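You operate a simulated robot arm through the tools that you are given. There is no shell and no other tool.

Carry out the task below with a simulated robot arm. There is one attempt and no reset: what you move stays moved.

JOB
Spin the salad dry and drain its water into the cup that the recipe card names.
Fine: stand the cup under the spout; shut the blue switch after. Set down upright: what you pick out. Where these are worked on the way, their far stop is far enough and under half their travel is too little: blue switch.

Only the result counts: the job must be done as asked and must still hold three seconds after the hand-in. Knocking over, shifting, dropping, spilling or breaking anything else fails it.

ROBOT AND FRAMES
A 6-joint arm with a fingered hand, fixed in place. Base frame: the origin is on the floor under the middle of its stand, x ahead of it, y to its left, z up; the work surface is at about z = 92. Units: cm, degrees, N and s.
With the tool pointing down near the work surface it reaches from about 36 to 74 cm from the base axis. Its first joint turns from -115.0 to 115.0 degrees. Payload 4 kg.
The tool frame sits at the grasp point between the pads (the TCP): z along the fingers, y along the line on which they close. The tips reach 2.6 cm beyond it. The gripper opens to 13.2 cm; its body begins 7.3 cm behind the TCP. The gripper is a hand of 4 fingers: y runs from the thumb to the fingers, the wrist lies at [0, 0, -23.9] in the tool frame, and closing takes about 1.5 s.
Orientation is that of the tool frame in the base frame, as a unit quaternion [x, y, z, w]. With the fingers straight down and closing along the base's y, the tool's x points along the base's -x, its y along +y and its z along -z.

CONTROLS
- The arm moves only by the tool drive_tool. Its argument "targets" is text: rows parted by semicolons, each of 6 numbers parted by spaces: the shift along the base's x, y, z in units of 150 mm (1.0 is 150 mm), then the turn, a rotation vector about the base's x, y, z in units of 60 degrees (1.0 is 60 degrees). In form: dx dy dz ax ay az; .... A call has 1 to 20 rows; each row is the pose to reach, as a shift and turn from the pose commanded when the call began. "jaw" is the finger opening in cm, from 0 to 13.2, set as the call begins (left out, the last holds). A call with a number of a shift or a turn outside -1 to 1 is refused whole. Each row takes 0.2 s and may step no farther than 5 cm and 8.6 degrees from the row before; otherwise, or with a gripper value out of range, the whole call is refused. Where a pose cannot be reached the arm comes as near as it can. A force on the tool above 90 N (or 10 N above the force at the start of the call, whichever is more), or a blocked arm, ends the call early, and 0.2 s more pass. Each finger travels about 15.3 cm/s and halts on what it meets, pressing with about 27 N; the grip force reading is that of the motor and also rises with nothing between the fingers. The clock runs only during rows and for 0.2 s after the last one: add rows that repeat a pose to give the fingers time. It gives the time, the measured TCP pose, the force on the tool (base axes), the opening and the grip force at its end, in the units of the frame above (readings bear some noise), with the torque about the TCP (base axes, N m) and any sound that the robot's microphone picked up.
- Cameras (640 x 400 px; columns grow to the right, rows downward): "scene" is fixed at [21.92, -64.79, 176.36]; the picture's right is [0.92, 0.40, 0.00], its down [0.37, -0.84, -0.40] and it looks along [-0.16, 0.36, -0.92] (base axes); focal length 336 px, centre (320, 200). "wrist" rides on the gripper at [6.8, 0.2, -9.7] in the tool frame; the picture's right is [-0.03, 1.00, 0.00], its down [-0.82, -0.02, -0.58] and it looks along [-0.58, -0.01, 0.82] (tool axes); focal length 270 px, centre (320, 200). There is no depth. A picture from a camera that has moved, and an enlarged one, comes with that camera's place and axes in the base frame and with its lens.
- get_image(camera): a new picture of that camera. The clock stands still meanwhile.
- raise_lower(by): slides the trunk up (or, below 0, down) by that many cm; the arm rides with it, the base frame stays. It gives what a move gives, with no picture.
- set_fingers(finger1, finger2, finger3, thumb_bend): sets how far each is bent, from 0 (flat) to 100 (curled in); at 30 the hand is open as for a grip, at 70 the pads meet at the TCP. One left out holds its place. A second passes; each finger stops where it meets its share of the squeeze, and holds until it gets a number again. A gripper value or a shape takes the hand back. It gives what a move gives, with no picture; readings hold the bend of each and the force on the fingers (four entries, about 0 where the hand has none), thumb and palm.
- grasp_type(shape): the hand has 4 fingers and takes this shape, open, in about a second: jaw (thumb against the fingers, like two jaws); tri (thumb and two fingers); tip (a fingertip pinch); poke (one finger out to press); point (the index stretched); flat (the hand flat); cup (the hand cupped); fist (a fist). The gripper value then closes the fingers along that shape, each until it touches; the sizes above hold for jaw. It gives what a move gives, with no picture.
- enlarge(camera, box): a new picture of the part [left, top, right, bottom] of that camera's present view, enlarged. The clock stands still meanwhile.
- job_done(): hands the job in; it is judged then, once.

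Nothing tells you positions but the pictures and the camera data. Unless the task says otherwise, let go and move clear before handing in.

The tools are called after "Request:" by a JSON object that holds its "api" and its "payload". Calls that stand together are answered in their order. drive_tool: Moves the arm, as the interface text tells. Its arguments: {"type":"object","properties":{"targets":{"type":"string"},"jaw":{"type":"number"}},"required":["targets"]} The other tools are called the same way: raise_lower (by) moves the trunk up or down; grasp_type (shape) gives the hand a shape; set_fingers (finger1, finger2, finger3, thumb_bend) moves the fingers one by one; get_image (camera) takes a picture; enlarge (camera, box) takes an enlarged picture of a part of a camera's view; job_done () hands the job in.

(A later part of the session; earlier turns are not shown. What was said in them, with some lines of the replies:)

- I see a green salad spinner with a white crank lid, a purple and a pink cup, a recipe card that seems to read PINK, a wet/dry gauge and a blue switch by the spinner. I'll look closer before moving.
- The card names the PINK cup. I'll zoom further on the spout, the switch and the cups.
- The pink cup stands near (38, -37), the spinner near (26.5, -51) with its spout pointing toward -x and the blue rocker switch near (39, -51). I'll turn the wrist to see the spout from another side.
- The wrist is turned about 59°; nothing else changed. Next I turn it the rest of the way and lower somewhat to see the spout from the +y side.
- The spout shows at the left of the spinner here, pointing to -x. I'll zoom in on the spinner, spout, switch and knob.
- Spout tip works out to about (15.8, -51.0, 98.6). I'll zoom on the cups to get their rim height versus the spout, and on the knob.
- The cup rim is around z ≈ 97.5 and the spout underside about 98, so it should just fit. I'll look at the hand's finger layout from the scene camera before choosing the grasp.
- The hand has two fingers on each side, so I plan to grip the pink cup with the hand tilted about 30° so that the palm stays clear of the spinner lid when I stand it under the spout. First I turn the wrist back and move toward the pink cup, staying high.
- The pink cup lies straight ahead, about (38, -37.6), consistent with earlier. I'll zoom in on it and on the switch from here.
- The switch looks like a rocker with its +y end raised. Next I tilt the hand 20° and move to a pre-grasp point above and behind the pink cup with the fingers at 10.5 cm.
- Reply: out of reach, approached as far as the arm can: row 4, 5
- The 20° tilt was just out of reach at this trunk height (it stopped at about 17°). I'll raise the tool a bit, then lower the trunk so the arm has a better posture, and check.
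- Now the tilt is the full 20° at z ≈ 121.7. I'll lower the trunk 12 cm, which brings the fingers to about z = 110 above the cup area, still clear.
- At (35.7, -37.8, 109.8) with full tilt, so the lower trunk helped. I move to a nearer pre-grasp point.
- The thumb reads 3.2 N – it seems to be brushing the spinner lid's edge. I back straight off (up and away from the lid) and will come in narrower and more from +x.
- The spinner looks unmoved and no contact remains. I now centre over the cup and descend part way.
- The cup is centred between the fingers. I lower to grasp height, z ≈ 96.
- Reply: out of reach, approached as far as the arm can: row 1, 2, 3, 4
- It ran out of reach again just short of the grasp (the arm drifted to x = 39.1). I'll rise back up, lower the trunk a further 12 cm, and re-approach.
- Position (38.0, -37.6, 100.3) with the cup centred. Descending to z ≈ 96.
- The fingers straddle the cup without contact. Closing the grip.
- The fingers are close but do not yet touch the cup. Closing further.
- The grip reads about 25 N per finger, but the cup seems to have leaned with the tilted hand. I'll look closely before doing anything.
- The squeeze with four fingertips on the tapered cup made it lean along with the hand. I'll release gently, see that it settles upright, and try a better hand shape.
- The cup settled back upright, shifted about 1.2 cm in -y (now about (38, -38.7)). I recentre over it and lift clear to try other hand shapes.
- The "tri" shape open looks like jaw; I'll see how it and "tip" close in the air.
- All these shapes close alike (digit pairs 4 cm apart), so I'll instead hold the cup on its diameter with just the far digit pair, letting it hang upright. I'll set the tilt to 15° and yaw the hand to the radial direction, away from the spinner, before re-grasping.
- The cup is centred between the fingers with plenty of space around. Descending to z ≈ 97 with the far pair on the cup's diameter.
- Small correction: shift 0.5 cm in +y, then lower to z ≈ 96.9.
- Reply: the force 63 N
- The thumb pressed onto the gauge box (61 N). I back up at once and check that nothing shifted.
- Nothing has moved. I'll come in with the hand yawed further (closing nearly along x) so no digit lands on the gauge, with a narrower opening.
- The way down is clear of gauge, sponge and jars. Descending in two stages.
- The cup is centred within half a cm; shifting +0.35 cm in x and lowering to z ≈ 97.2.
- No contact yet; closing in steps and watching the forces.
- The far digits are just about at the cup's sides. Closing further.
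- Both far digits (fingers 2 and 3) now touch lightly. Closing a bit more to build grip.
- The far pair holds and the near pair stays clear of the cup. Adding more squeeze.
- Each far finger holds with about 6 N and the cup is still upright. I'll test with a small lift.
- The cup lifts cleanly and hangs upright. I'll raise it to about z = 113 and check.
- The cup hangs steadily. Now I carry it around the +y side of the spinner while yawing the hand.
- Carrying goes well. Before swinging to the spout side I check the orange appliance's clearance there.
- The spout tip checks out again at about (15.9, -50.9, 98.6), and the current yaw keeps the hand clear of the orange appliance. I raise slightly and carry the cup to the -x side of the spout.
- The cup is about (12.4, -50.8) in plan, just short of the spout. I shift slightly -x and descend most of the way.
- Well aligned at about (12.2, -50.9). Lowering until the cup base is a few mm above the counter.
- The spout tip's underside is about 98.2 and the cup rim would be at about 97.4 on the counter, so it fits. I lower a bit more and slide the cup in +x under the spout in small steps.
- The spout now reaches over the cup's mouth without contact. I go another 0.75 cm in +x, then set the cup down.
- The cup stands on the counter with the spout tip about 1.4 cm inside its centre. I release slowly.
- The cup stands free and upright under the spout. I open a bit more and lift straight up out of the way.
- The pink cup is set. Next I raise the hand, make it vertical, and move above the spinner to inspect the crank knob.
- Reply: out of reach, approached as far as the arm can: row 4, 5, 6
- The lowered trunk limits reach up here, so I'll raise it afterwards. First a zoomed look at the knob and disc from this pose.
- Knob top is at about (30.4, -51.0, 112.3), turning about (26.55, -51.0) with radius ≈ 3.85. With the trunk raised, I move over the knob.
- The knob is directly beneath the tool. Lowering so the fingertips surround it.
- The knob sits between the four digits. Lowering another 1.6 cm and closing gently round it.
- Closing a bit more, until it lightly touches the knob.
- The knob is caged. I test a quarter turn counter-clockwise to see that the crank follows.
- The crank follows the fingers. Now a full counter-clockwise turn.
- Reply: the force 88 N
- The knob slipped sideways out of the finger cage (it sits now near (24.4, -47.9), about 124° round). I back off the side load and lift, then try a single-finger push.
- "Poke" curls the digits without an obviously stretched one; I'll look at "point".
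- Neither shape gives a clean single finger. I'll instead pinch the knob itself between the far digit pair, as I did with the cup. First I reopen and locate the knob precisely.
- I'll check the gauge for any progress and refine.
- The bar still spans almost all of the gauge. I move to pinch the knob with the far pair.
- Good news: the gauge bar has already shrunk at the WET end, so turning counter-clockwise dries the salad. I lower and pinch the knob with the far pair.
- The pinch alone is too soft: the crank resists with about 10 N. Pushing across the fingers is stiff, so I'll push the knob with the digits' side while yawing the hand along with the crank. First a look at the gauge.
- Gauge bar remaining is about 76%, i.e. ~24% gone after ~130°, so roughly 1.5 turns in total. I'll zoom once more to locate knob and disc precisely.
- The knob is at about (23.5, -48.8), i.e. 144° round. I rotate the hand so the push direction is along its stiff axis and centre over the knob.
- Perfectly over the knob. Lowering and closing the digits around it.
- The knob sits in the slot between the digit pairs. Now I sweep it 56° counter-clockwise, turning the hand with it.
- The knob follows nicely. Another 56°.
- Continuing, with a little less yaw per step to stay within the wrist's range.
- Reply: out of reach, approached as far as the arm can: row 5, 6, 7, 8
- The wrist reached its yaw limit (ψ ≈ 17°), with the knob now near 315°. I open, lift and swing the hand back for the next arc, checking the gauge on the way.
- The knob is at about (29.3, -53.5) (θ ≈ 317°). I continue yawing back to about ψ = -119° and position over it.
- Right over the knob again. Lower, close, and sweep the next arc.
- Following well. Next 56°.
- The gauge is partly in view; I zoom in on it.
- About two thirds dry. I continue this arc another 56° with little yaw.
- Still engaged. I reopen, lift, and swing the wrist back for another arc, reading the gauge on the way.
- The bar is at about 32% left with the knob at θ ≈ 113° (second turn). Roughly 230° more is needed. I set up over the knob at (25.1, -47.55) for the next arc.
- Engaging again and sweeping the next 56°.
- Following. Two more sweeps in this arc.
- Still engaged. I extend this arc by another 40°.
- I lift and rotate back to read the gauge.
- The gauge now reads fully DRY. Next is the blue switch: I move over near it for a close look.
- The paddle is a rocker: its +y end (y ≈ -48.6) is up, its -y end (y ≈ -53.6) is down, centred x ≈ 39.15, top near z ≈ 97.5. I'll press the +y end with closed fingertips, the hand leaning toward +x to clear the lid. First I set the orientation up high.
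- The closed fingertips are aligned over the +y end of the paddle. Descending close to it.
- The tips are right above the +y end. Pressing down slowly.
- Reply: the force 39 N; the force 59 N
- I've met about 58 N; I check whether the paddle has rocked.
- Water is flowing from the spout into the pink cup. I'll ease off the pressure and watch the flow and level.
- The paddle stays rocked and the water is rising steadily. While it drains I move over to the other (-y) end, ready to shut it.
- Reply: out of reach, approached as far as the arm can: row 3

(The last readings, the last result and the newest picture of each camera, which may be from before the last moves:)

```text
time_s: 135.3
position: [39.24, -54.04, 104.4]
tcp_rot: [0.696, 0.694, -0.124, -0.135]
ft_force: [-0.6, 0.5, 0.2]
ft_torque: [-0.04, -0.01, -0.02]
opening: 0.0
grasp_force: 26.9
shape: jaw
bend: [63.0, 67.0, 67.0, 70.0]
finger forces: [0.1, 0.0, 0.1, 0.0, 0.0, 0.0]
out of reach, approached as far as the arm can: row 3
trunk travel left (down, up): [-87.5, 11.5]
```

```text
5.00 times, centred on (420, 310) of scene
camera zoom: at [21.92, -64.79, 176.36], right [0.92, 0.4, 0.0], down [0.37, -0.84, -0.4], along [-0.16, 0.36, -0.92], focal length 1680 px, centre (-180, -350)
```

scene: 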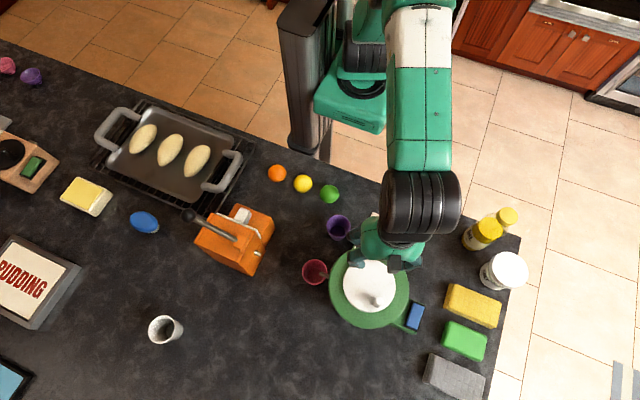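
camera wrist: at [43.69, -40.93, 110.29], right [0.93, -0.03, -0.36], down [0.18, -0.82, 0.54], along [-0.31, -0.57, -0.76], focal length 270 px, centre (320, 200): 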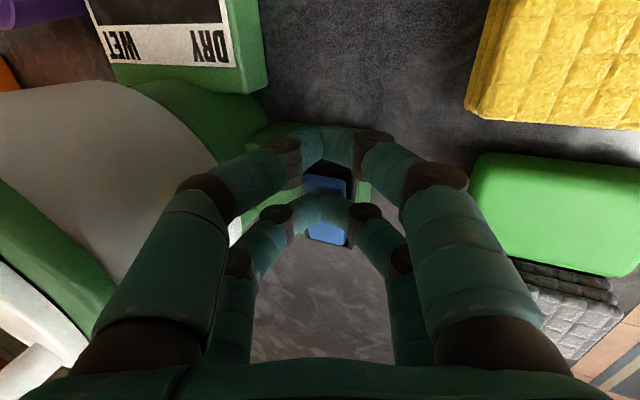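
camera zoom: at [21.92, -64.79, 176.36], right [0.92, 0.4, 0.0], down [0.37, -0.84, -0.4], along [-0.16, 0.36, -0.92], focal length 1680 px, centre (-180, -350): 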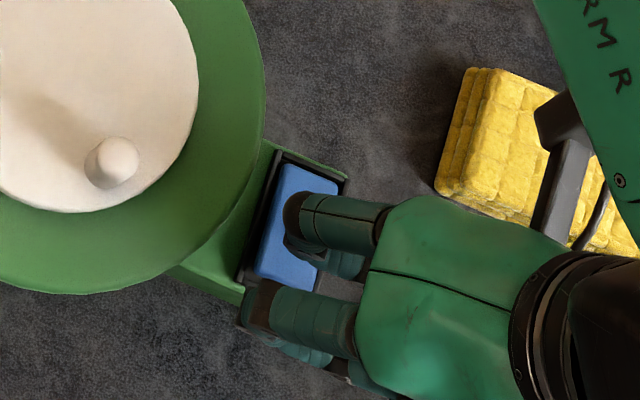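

Water is about 1.5 cm below the rim and rising ~1 cm/s. I lower the tips to just above the -y side of the paddle, ready to press.

Request:
{"api": "drive_tool", "payload": {"targets": "0 0 -0.26 0 0 0"}}

Request:
{"api": "enlarge", "payload": {"camera": "scene", "box": [290, 245, 350, 295]}}

Request:
{"api": "enlarge", "payload": {"camera": "scene", "box": [385, 290, 445, 340]}}

Request:
{"api": "enlarge", "payload": {"camera": "wrist", "box": [240, 60, 420, 240]}}

```text
time_s: 135.7
position: [39.33, -54.19, 100.71]
tcp_rot: [0.696, 0.694, -0.127, -0.13]
ft_force: [3.1, -4.6, 10.7]
ft_torque: [0.11, 0.04, -0.04]
opening: 0.0
grasp_force: 27.1
shape: jaw
bend: [66.0, 67.0, 67.0, 70.0]
finger forces: [0.2, 0.0, 0.0, 0.1, 0.0, 0.0]
trunk travel left (down, up): [-87.5, 11.5]
```

```text
8.00 times, centred on (320, 270) of scene
camera zoom: at [21.92, -64.79, 176.36], right [0.92, 0.4, 0.0], down [0.37, -0.84, -0.4], along [-0.16, 0.36, -0.92], focal length 2688 px, centre (320, -360)
```

zoom: 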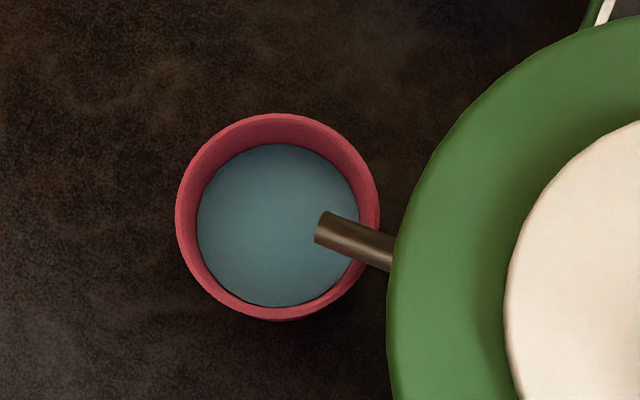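

```text
8.00 times, centred on (415, 315) of scene
camera zoom: at [21.92, -64.79, 176.36], right [0.92, 0.4, 0.0], down [0.37, -0.84, -0.4], along [-0.16, 0.36, -0.92], focal length 2688 px, centre (-440, -720)
```

zoom: 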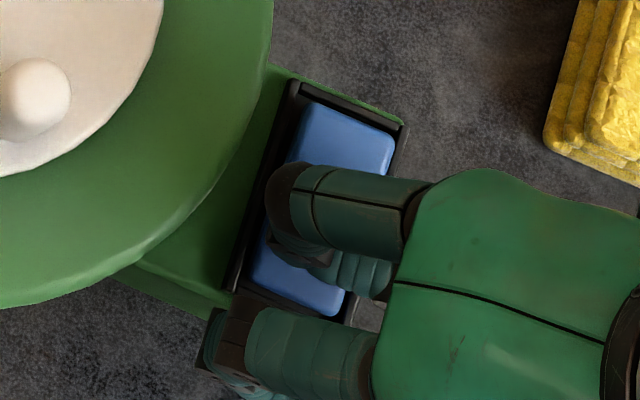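

```text
2.22 times, centred on (330, 150) of wrist
camera zoom: at [43.11, -47.35, 109.67], right [0.93, -0.03, -0.36], down [0.18, -0.82, 0.54], along [-0.31, -0.57, -0.76], focal length 601 px, centre (298, 311)
```

zoom: 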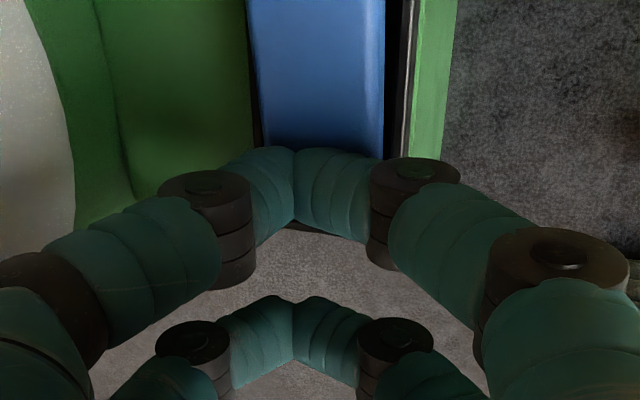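

The flow has stopped, and the paddle seems to have rocked back to shut as I touched it (10 N). The level didn't rise in the last step, so it probably ran empty, but I want to be sure: I'll reopen briefly and see whether any more water comes.

Request:
{"api": "drive_tool", "payload": {"targets": "0 0 0.12 0 0 0; 0 0 0.26 0 0 0; 0.03 0.2 0.26 0 0 0; 0.045 0.42 0.26 0 0 0; 0.045 0.445 0.26 0 0 0; 0.045 0.445 0.26 0 0 0"}}

Request:
{"api": "enlarge", "payload": {"camera": "scene", "box": [385, 290, 445, 340]}}

Request:
{"api": "enlarge", "payload": {"camera": "scene", "box": [290, 245, 350, 295]}}

```text
time_s: 137.1
position: [40.05, -47.34, 104.44]
tcp_rot: [0.695, 0.695, -0.126, -0.134]
ft_force: [-0.1, -0.4, -0.1]
ft_torque: [0.01, -0.06, -0.01]
opening: 0.03
grasp_force: 26.9
shape: jaw
bend: [65.0, 67.0, 67.0, 70.0]
finger forces: [0.0, 0.1, 0.0, 0.0, 0.1, 0.0]
trunk travel left (down, up): [-87.5, 11.5]
```

```text
8.00 times, centred on (415, 315) of scene
camera zoom: at [21.92, -64.79, 176.36], right [0.92, 0.4, 0.0], down [0.37, -0.84, -0.4], along [-0.16, 0.36, -0.92], focal length 2688 px, centre (-440, -720)
```

zoom: 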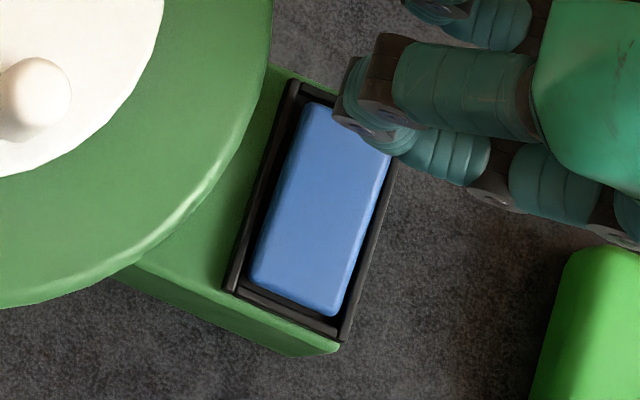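

```text
8.00 times, centred on (320, 270) of scene
camera zoom: at [21.92, -64.79, 176.36], right [0.92, 0.4, 0.0], down [0.37, -0.84, -0.4], along [-0.16, 0.36, -0.92], focal length 2688 px, centre (320, -360)
```

zoom: 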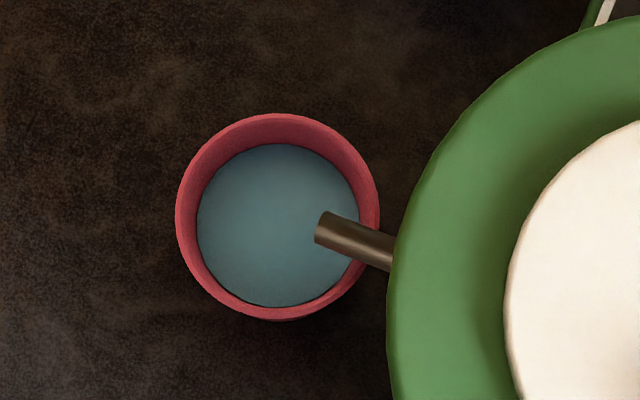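

The paddle is back in its shut position and nothing drips. I press the +y end again to check for any remaining water.

Request:
{"api": "drive_tool", "payload": {"targets": "0 0 -0.18 0 0 0; 0 0 -0.265 0 0 0"}}

Request:
{"api": "enlarge", "payload": {"camera": "scene", "box": [290, 245, 350, 295]}}

Request:
{"api": "enlarge", "payload": {"camera": "scene", "box": [385, 290, 445, 340]}}

```text
time_s: 137.7
position: [40.08, -47.43, 100.5]
tcp_rot: [0.696, 0.694, -0.126, -0.132]
ft_force: [0.2, 0.5, 5.4]
ft_torque: [-0.13, -0.01, -0.01]
opening: 0.0
grasp_force: 27.4
shape: jaw
bend: [65.0, 67.0, 66.0, 70.0]
finger forces: [0.0, 0.0, 0.1, 0.0, 0.1, 0.1]
trunk travel left (down, up): [-87.5, 11.5]
```

```text
8.00 times, centred on (320, 270) of scene
camera zoom: at [21.92, -64.79, 176.36], right [0.92, 0.4, 0.0], down [0.37, -0.84, -0.4], along [-0.16, 0.36, -0.92], focal length 2688 px, centre (320, -360)
```

zoom: 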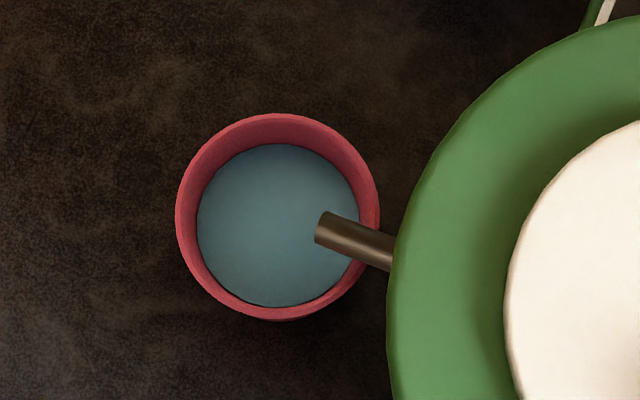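

```text
8.00 times, centred on (415, 315) of scene
camera zoom: at [21.92, -64.79, 176.36], right [0.92, 0.4, 0.0], down [0.37, -0.84, -0.4], along [-0.16, 0.36, -0.92], focal length 2688 px, centre (-440, -720)
```

zoom: 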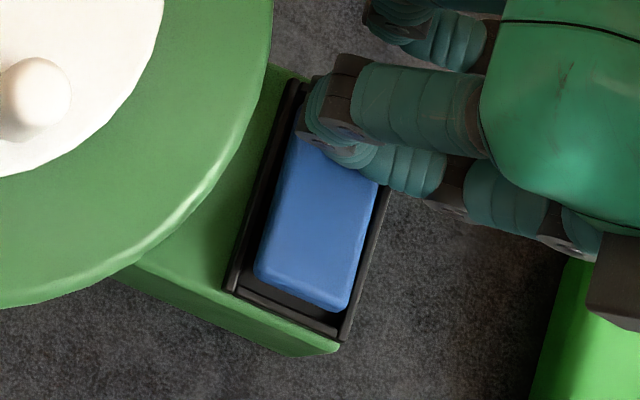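

The paddle is rocked open again and no water comes. I press slightly more to be sure it is fully open.

Request:
{"api": "drive_tool", "payload": {"targets": "0 0 -0.025 0 0 0; 0 0 -0.025 0 0 0"}}

Request:
{"api": "enlarge", "payload": {"camera": "scene", "box": [290, 245, 350, 295]}}

Request:
{"api": "enlarge", "payload": {"camera": "scene", "box": [395, 295, 433, 335]}}

```text
time_s: 138.3
position: [40.14, -47.37, 100.49]
tcp_rot: [0.696, 0.695, -0.126, -0.13]
ft_force: [4.0, -1.7, 29.1]
ft_torque: [-0.7, 0.26, 0.15]
opening: 0.01
grasp_force: 27.1
shape: jaw
bend: [65.0, 69.0, 67.0, 70.0]
finger forces: [0.0, 0.0, 0.0, 0.1, 0.1, 0.0]
trunk travel left (down, up): [-87.5, 11.5]
```

```text
8.00 times, centred on (320, 270) of scene
camera zoom: at [21.92, -64.79, 176.36], right [0.92, 0.4, 0.0], down [0.37, -0.84, -0.4], along [-0.16, 0.36, -0.92], focal length 2688 px, centre (320, -360)
```

zoom: 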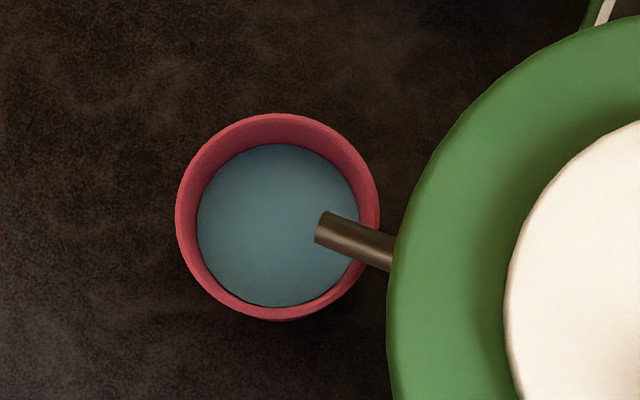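

```text
10.00 times, centred on (414, 315) of scene
camera zoom: at [21.92, -64.79, 176.36], right [0.92, 0.4, 0.0], down [0.37, -0.84, -0.4], along [-0.16, 0.36, -0.92], focal length 3360 px, centre (-620, -950)
```

zoom: 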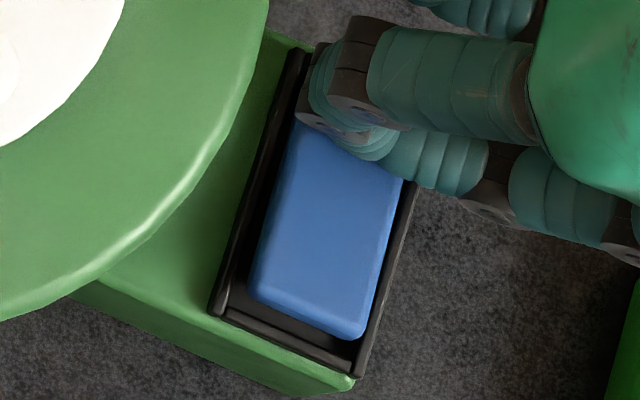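

Fully open and no more water: it is drained. Now I shut it properly: lift, raise the trunk a little for reach, and go to the -y end.

Request:
{"api": "drive_tool", "payload": {"targets": "0 0 0.1 0 0 0; 0 0 0.3 0 0 0; 0 0 0.3 0 0 0"}}

Request:
{"api": "raise_lower", "payload": {"by": 9}}

Request:
{"api": "drive_tool", "payload": {"targets": "0 -0.16 0 0 0 0; 0 -0.32 0 0 0 0; -0.01 -0.485 0 0 0 0; -0.01 -0.485 -0.25 0 0 0; -0.01 -0.485 -0.5 0 0 0; -0.01 -0.485 -0.6 0 0 0; -0.01 -0.485 -0.6 0 0 0"}}

Request:
{"api": "enlarge", "payload": {"camera": "scene", "box": [385, 290, 445, 340]}}

Request:
{"api": "get_image", "payload": {"camera": "wrist"}}

```text
time_s: 139.1
position: [40.12, -47.23, 104.46]
tcp_rot: [0.696, 0.694, -0.125, -0.133]
ft_force: [0.3, 0.4, 0.1]
ft_torque: [-0.05, 0.0, 0.01]
opening: 0.0
grasp_force: 27.1
shape: jaw
bend: [65.0, 67.0, 66.0, 70.0]
finger forces: [0.0, 0.0, 0.1, 0.0, 0.0, 0.0]
trunk travel left (down, up): [-87.5, 11.5]
```

```text
time_s: 140.4
position: [40.2, -47.41, 113.5]
tcp_rot: [0.696, 0.694, -0.126, -0.134]
ft_force: [-0.9, -0.5, 0.1]
ft_torque: [0.01, -0.03, -0.01]
opening: 0.02
grasp_force: 26.8
shape: jaw
bend: [65.0, 67.0, 66.0, 70.0]
finger forces: [0.1, 0.1, 0.1, 0.0, 0.0, 0.0]
trunk travel left (down, up): [-96.5, 2.5]
```

```text
time_s: 142.0
position: [39.92, -54.71, 104.47]
tcp_rot: [0.696, 0.695, -0.125, -0.133]
ft_force: [0.9, -0.4, 0.8]
ft_torque: [0.0, 0.01, -0.01]
opening: 0.0
grasp_force: 27.3
shape: jaw
bend: [65.0, 67.0, 66.0, 70.0]
finger forces: [0.0, 0.0, 0.1, 0.0, 0.2, 0.0]
out of reach, approached as far as the arm can: row 3, 4
trunk travel left (down, up): [-96.5, 2.5]
```

```text
8.00 times, centred on (415, 315) of scene
camera zoom: at [21.92, -64.79, 176.36], right [0.92, 0.4, 0.0], down [0.37, -0.84, -0.4], along [-0.16, 0.36, -0.92], focal length 2688 px, centre (-440, -720)
```

zoom: 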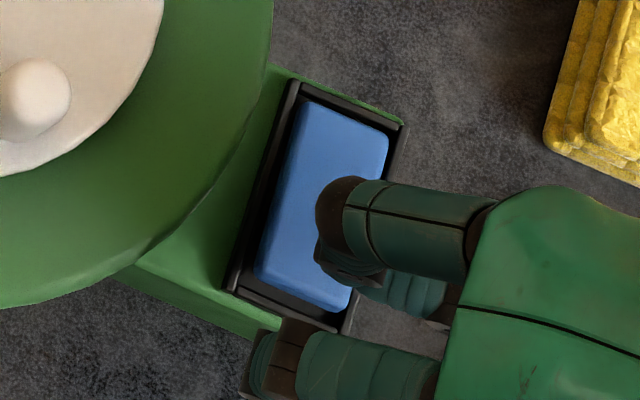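

```text
taken
camera wrist: at [43.61, -47.89, 113.39], right [0.93, -0.03, -0.36], down [0.18, -0.82, 0.54], along [-0.31, -0.57, -0.76], focal length 270 px, centre (320, 200)
```

wrist: 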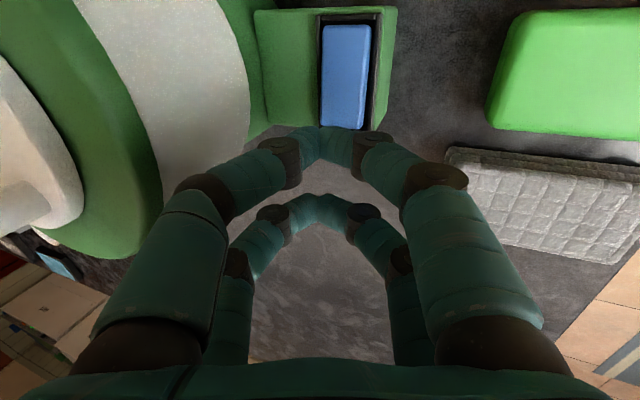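

Near tips are now over the -y end (y ≈ -52.7). Pressing down slowly to shut.

Request:
{"api": "drive_tool", "payload": {"targets": "0 0 -0.12 0 0 0; 0 0 -0.2 0 0 0; 0 0 -0.25 0 0 0; 0 0 -0.27 0 0 0; 0 0 -0.27 0 0 0"}}

Request:
{"api": "enlarge", "payload": {"camera": "scene", "box": [395, 295, 433, 335]}}

Request:
{"api": "enlarge", "payload": {"camera": "wrist", "box": [240, 0, 420, 180]}}

```text
time_s: 143.2
position: [39.93, -54.54, 100.63]
tcp_rot: [0.696, 0.694, -0.126, -0.131]
ft_force: [6.0, -3.8, 16.3]
ft_torque: [0.29, -0.01, -0.09]
opening: 0.01
grasp_force: 26.4
shape: jaw
bend: [67.0, 67.0, 66.0, 70.0]
finger forces: [0.0, 0.1, 0.0, 0.0, 0.0, 0.0]
trunk travel left (down, up): [-96.5, 2.5]
```

```text
10.00 times, centred on (414, 315) of scene
camera zoom: at [21.92, -64.79, 176.36], right [0.92, 0.4, 0.0], down [0.37, -0.84, -0.4], along [-0.16, 0.36, -0.92], focal length 3360 px, centre (-620, -950)
```

zoom: 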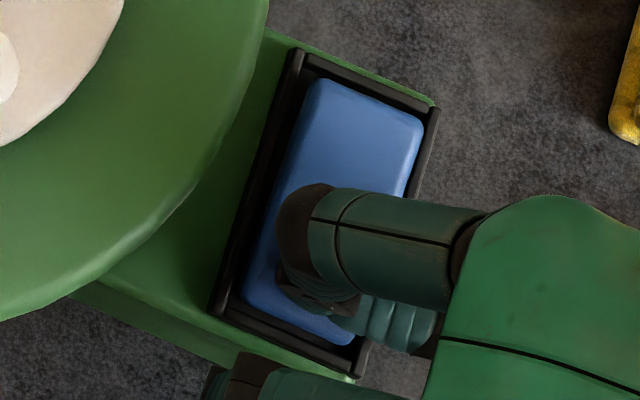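

```text
2.22 times, centred on (330, 90) of wrist
camera zoom: at [43.6, -47.8, 109.55], right [0.93, -0.03, -0.36], down [0.18, -0.82, 0.54], along [-0.31, -0.57, -0.76], focal length 601 px, centre (298, 444)
```

zoom: 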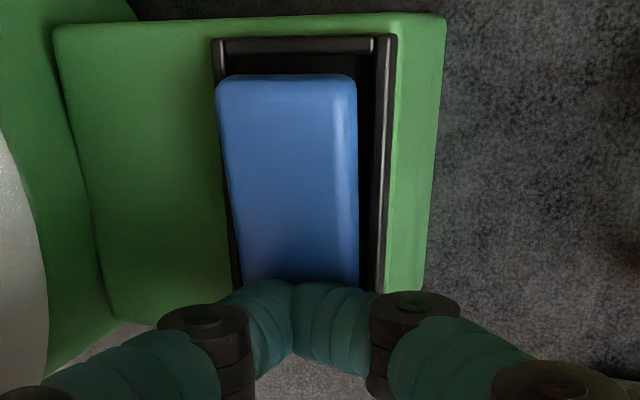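

The paddle is back with its +y end up. A slightly firmer press to reach the stop, then I lift off and verify.

Request:
{"api": "drive_tool", "payload": {"targets": "0 0 -0.015 0 0 0; 0 0 -0.025 0 0 0; 0 0 -0.025 0 0 0"}}

Request:
{"api": "drive_tool", "payload": {"targets": "0 0 0.1 0 0 0; 0 0 0.3 0 0 0; 0 0 0.55 0 0 0; 0 0.1 0.8 0 0 0; 0 0.3 0.9 0 0 0; 0 0.5 0.9 0 0 0; 0 0.5 0.9 0 0 0"}}

Request:
{"api": "enlarge", "payload": {"camera": "scene", "box": [395, 295, 433, 335]}}

Request:
{"api": "get_image", "payload": {"camera": "scene"}}

Request:
{"api": "get_image", "payload": {"camera": "wrist"}}

```text
time_s: 144.0
position: [39.93, -54.48, 100.41]
tcp_rot: [0.697, 0.694, -0.127, -0.129]
ft_force: [9.4, -8.8, 34.4]
ft_torque: [0.6, 0.18, -0.1]
opening: 0.0
grasp_force: 26.9
shape: jaw
bend: [70.0, 67.0, 66.0, 70.0]
finger forces: [0.0, 0.0, 0.1, 0.0, 0.0, 0.1]
trunk travel left (down, up): [-96.5, 2.5]
```

```text
time_s: 145.6
position: [40.05, -47.14, 113.53]
tcp_rot: [0.696, 0.694, -0.125, -0.134]
ft_force: [-0.3, -0.3, -0.2]
ft_torque: [0.04, 0.01, -0.02]
opening: 0.02
grasp_force: 27.0
shape: jaw
bend: [66.0, 67.0, 66.0, 70.0]
finger forces: [0.1, 0.0, 0.0, 0.0, 0.0, 0.0]
trunk travel left (down, up): [-96.5, 2.5]
```

```text
10.00 times, centred on (414, 315) of scene
camera zoom: at [21.92, -64.79, 176.36], right [0.92, 0.4, 0.0], down [0.37, -0.84, -0.4], along [-0.16, 0.36, -0.92], focal length 3360 px, centre (-620, -950)
```

zoom: 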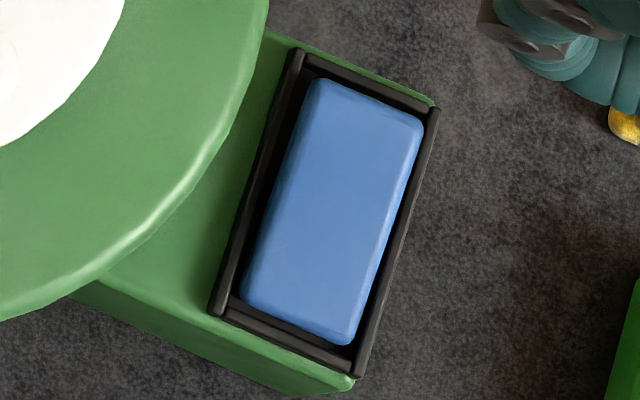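

```text
taken
```

scene: 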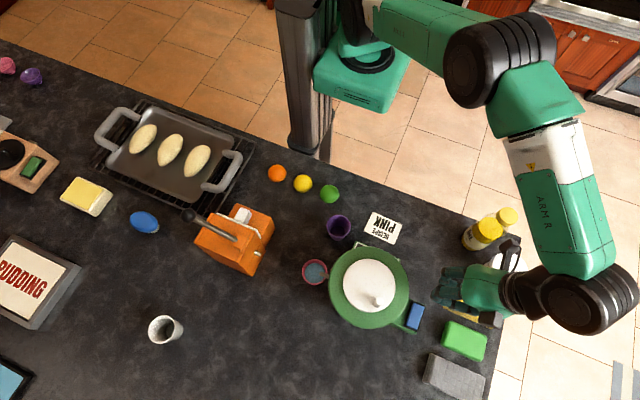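

```text
taken
camera wrist: at [43.68, -40.46, 122.5], right [0.93, -0.03, -0.36], down [0.18, -0.82, 0.54], along [-0.31, -0.57, -0.76], focal length 270 px, centre (320, 200)
```

wrist: 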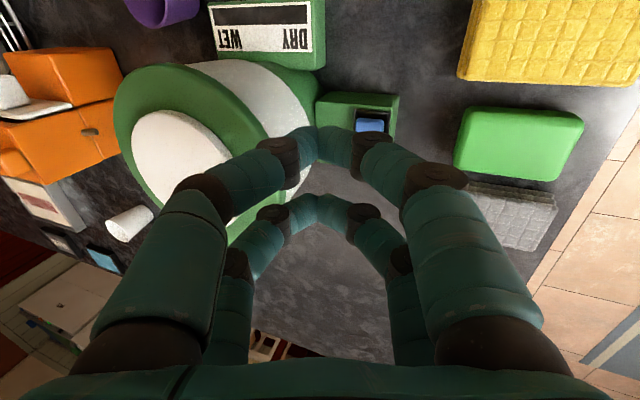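

The switch is back exactly as at the start (shut), the gauge reads dry and the water is in the pink cup. I untilt and retreat upward, then check the whole scene.

Request:
{"api": "drive_tool", "payload": {"targets": "0 0 0.2 0 0 0; 0 0 0.4 0 -0.12 0; 0 0 0.55 0 -0.24 0; 0 0.1 0.65 0 -0.35 0; -0.15 0.3 0.65 0 -0.35 0; -0.3 0.5 0.65 0 -0.35 0; -0.5 0.7 0.65 0 -0.35 0; -0.65 0.8 0.65 0 -0.35 0; -0.65 0.8 0.65 0 -0.35 0", "jaw": 6.0}}

Request:
{"api": "get_image", "payload": {"camera": "scene"}}

Request:
{"api": "get_image", "payload": {"camera": "wrist"}}

```text
time_s: 147.6
position: [30.2, -35.11, 123.47]
tcp_rot: [0.707, 0.707, 0.003, -0.005]
ft_force: [0.2, 0.2, 0.0]
ft_torque: [-0.05, 0.0, 0.01]
opening: 5.94
grasp_force: 0.0
shape: jaw
bend: [73.0, 73.0, 73.0, 70.0]
finger forces: [0.1, 0.1, 0.1, 0.0, 0.1, 0.1]
trunk travel left (down, up): [-96.5, 2.5]
```

```text
taken
```

scene: 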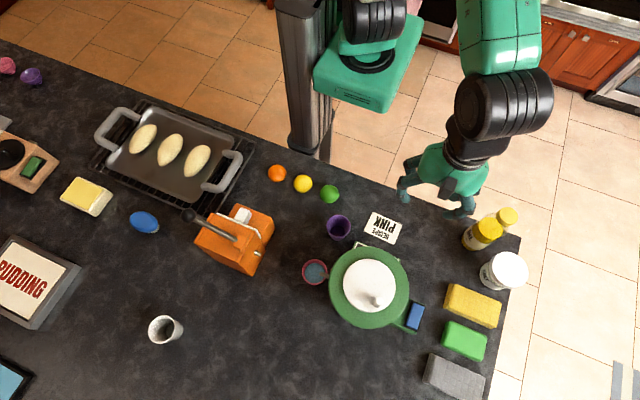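

```text
taken
camera wrist: at [30.41, -28.43, 133.08], right [1.0, -0.03, 0.0], down [-0.02, -0.82, 0.57], along [-0.02, -0.57, -0.82], focal length 270 px, centre (320, 200)
```

wrist: 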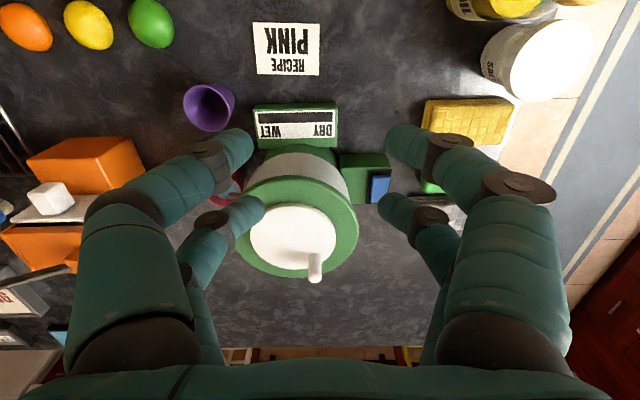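

Everything else looks exactly where it was. A last close check of the cup, gauge and switch.

Request:
{"api": "enlarge", "payload": {"camera": "scene", "box": [290, 215, 440, 340]}}

Request:
{"api": "enlarge", "payload": {"camera": "wrist", "box": [230, 90, 400, 210]}}

```text
3.20 times, centred on (365, 278) of scene
camera zoom: at [21.92, -64.79, 176.36], right [0.92, 0.4, 0.0], down [0.37, -0.84, -0.4], along [-0.16, 0.36, -0.92], focal length 1075 px, centre (176, -48)
```

zoom: 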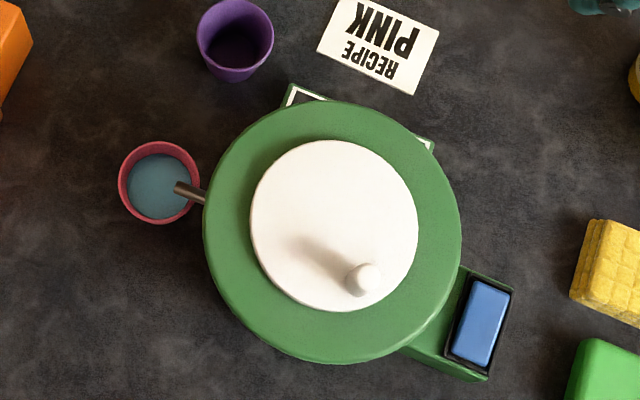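

```text
3.33 times, centred on (315, 150) of wrist
camera zoom: at [30.41, -28.43, 133.08], right [1.0, -0.03, 0.0], down [-0.02, -0.82, 0.57], along [-0.02, -0.57, -0.82], focal length 901 px, centre (337, 367)
```

zoom: 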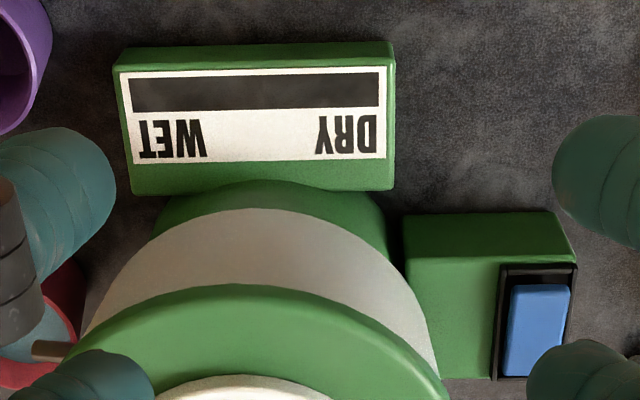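

The gauge bar is fully gone (dry) and the drained water stands in the upright pink cup under the spout. The blue switch is shut, nothing else has moved, and the hand is clear and empty. I'm handing the job in.

Request:
{"api": "job_done", "payload": {}}

```text
The job is handed in.
```

The salad is spun dry, its water is in the pink cup the recipe card names, and the job is handed in; I have no verdict back.

- **Cup:** it stands upright under the spout, with the water roughly 1.5 cm below the rim. I saw no spill.
- **Spinner:** the gauge bar is fully gone at the DRY end.
- **Draining:** when the flow stopped I reopened the switch fully and no more water came.
- **Switch:** I then shut it again. In the last picture it sits in its starting (shut) position.

Along the way:
- The thumb briefly pressed the gauge box with about 61 N, and earlier brushed the spinner lid with about 3 N.
- My first grip leaned the pink cup. It settled back upright about 1 cm over before I picked it up again.

In the final pictures the spinner, gauge and everything else on the counter look where they were at the start.
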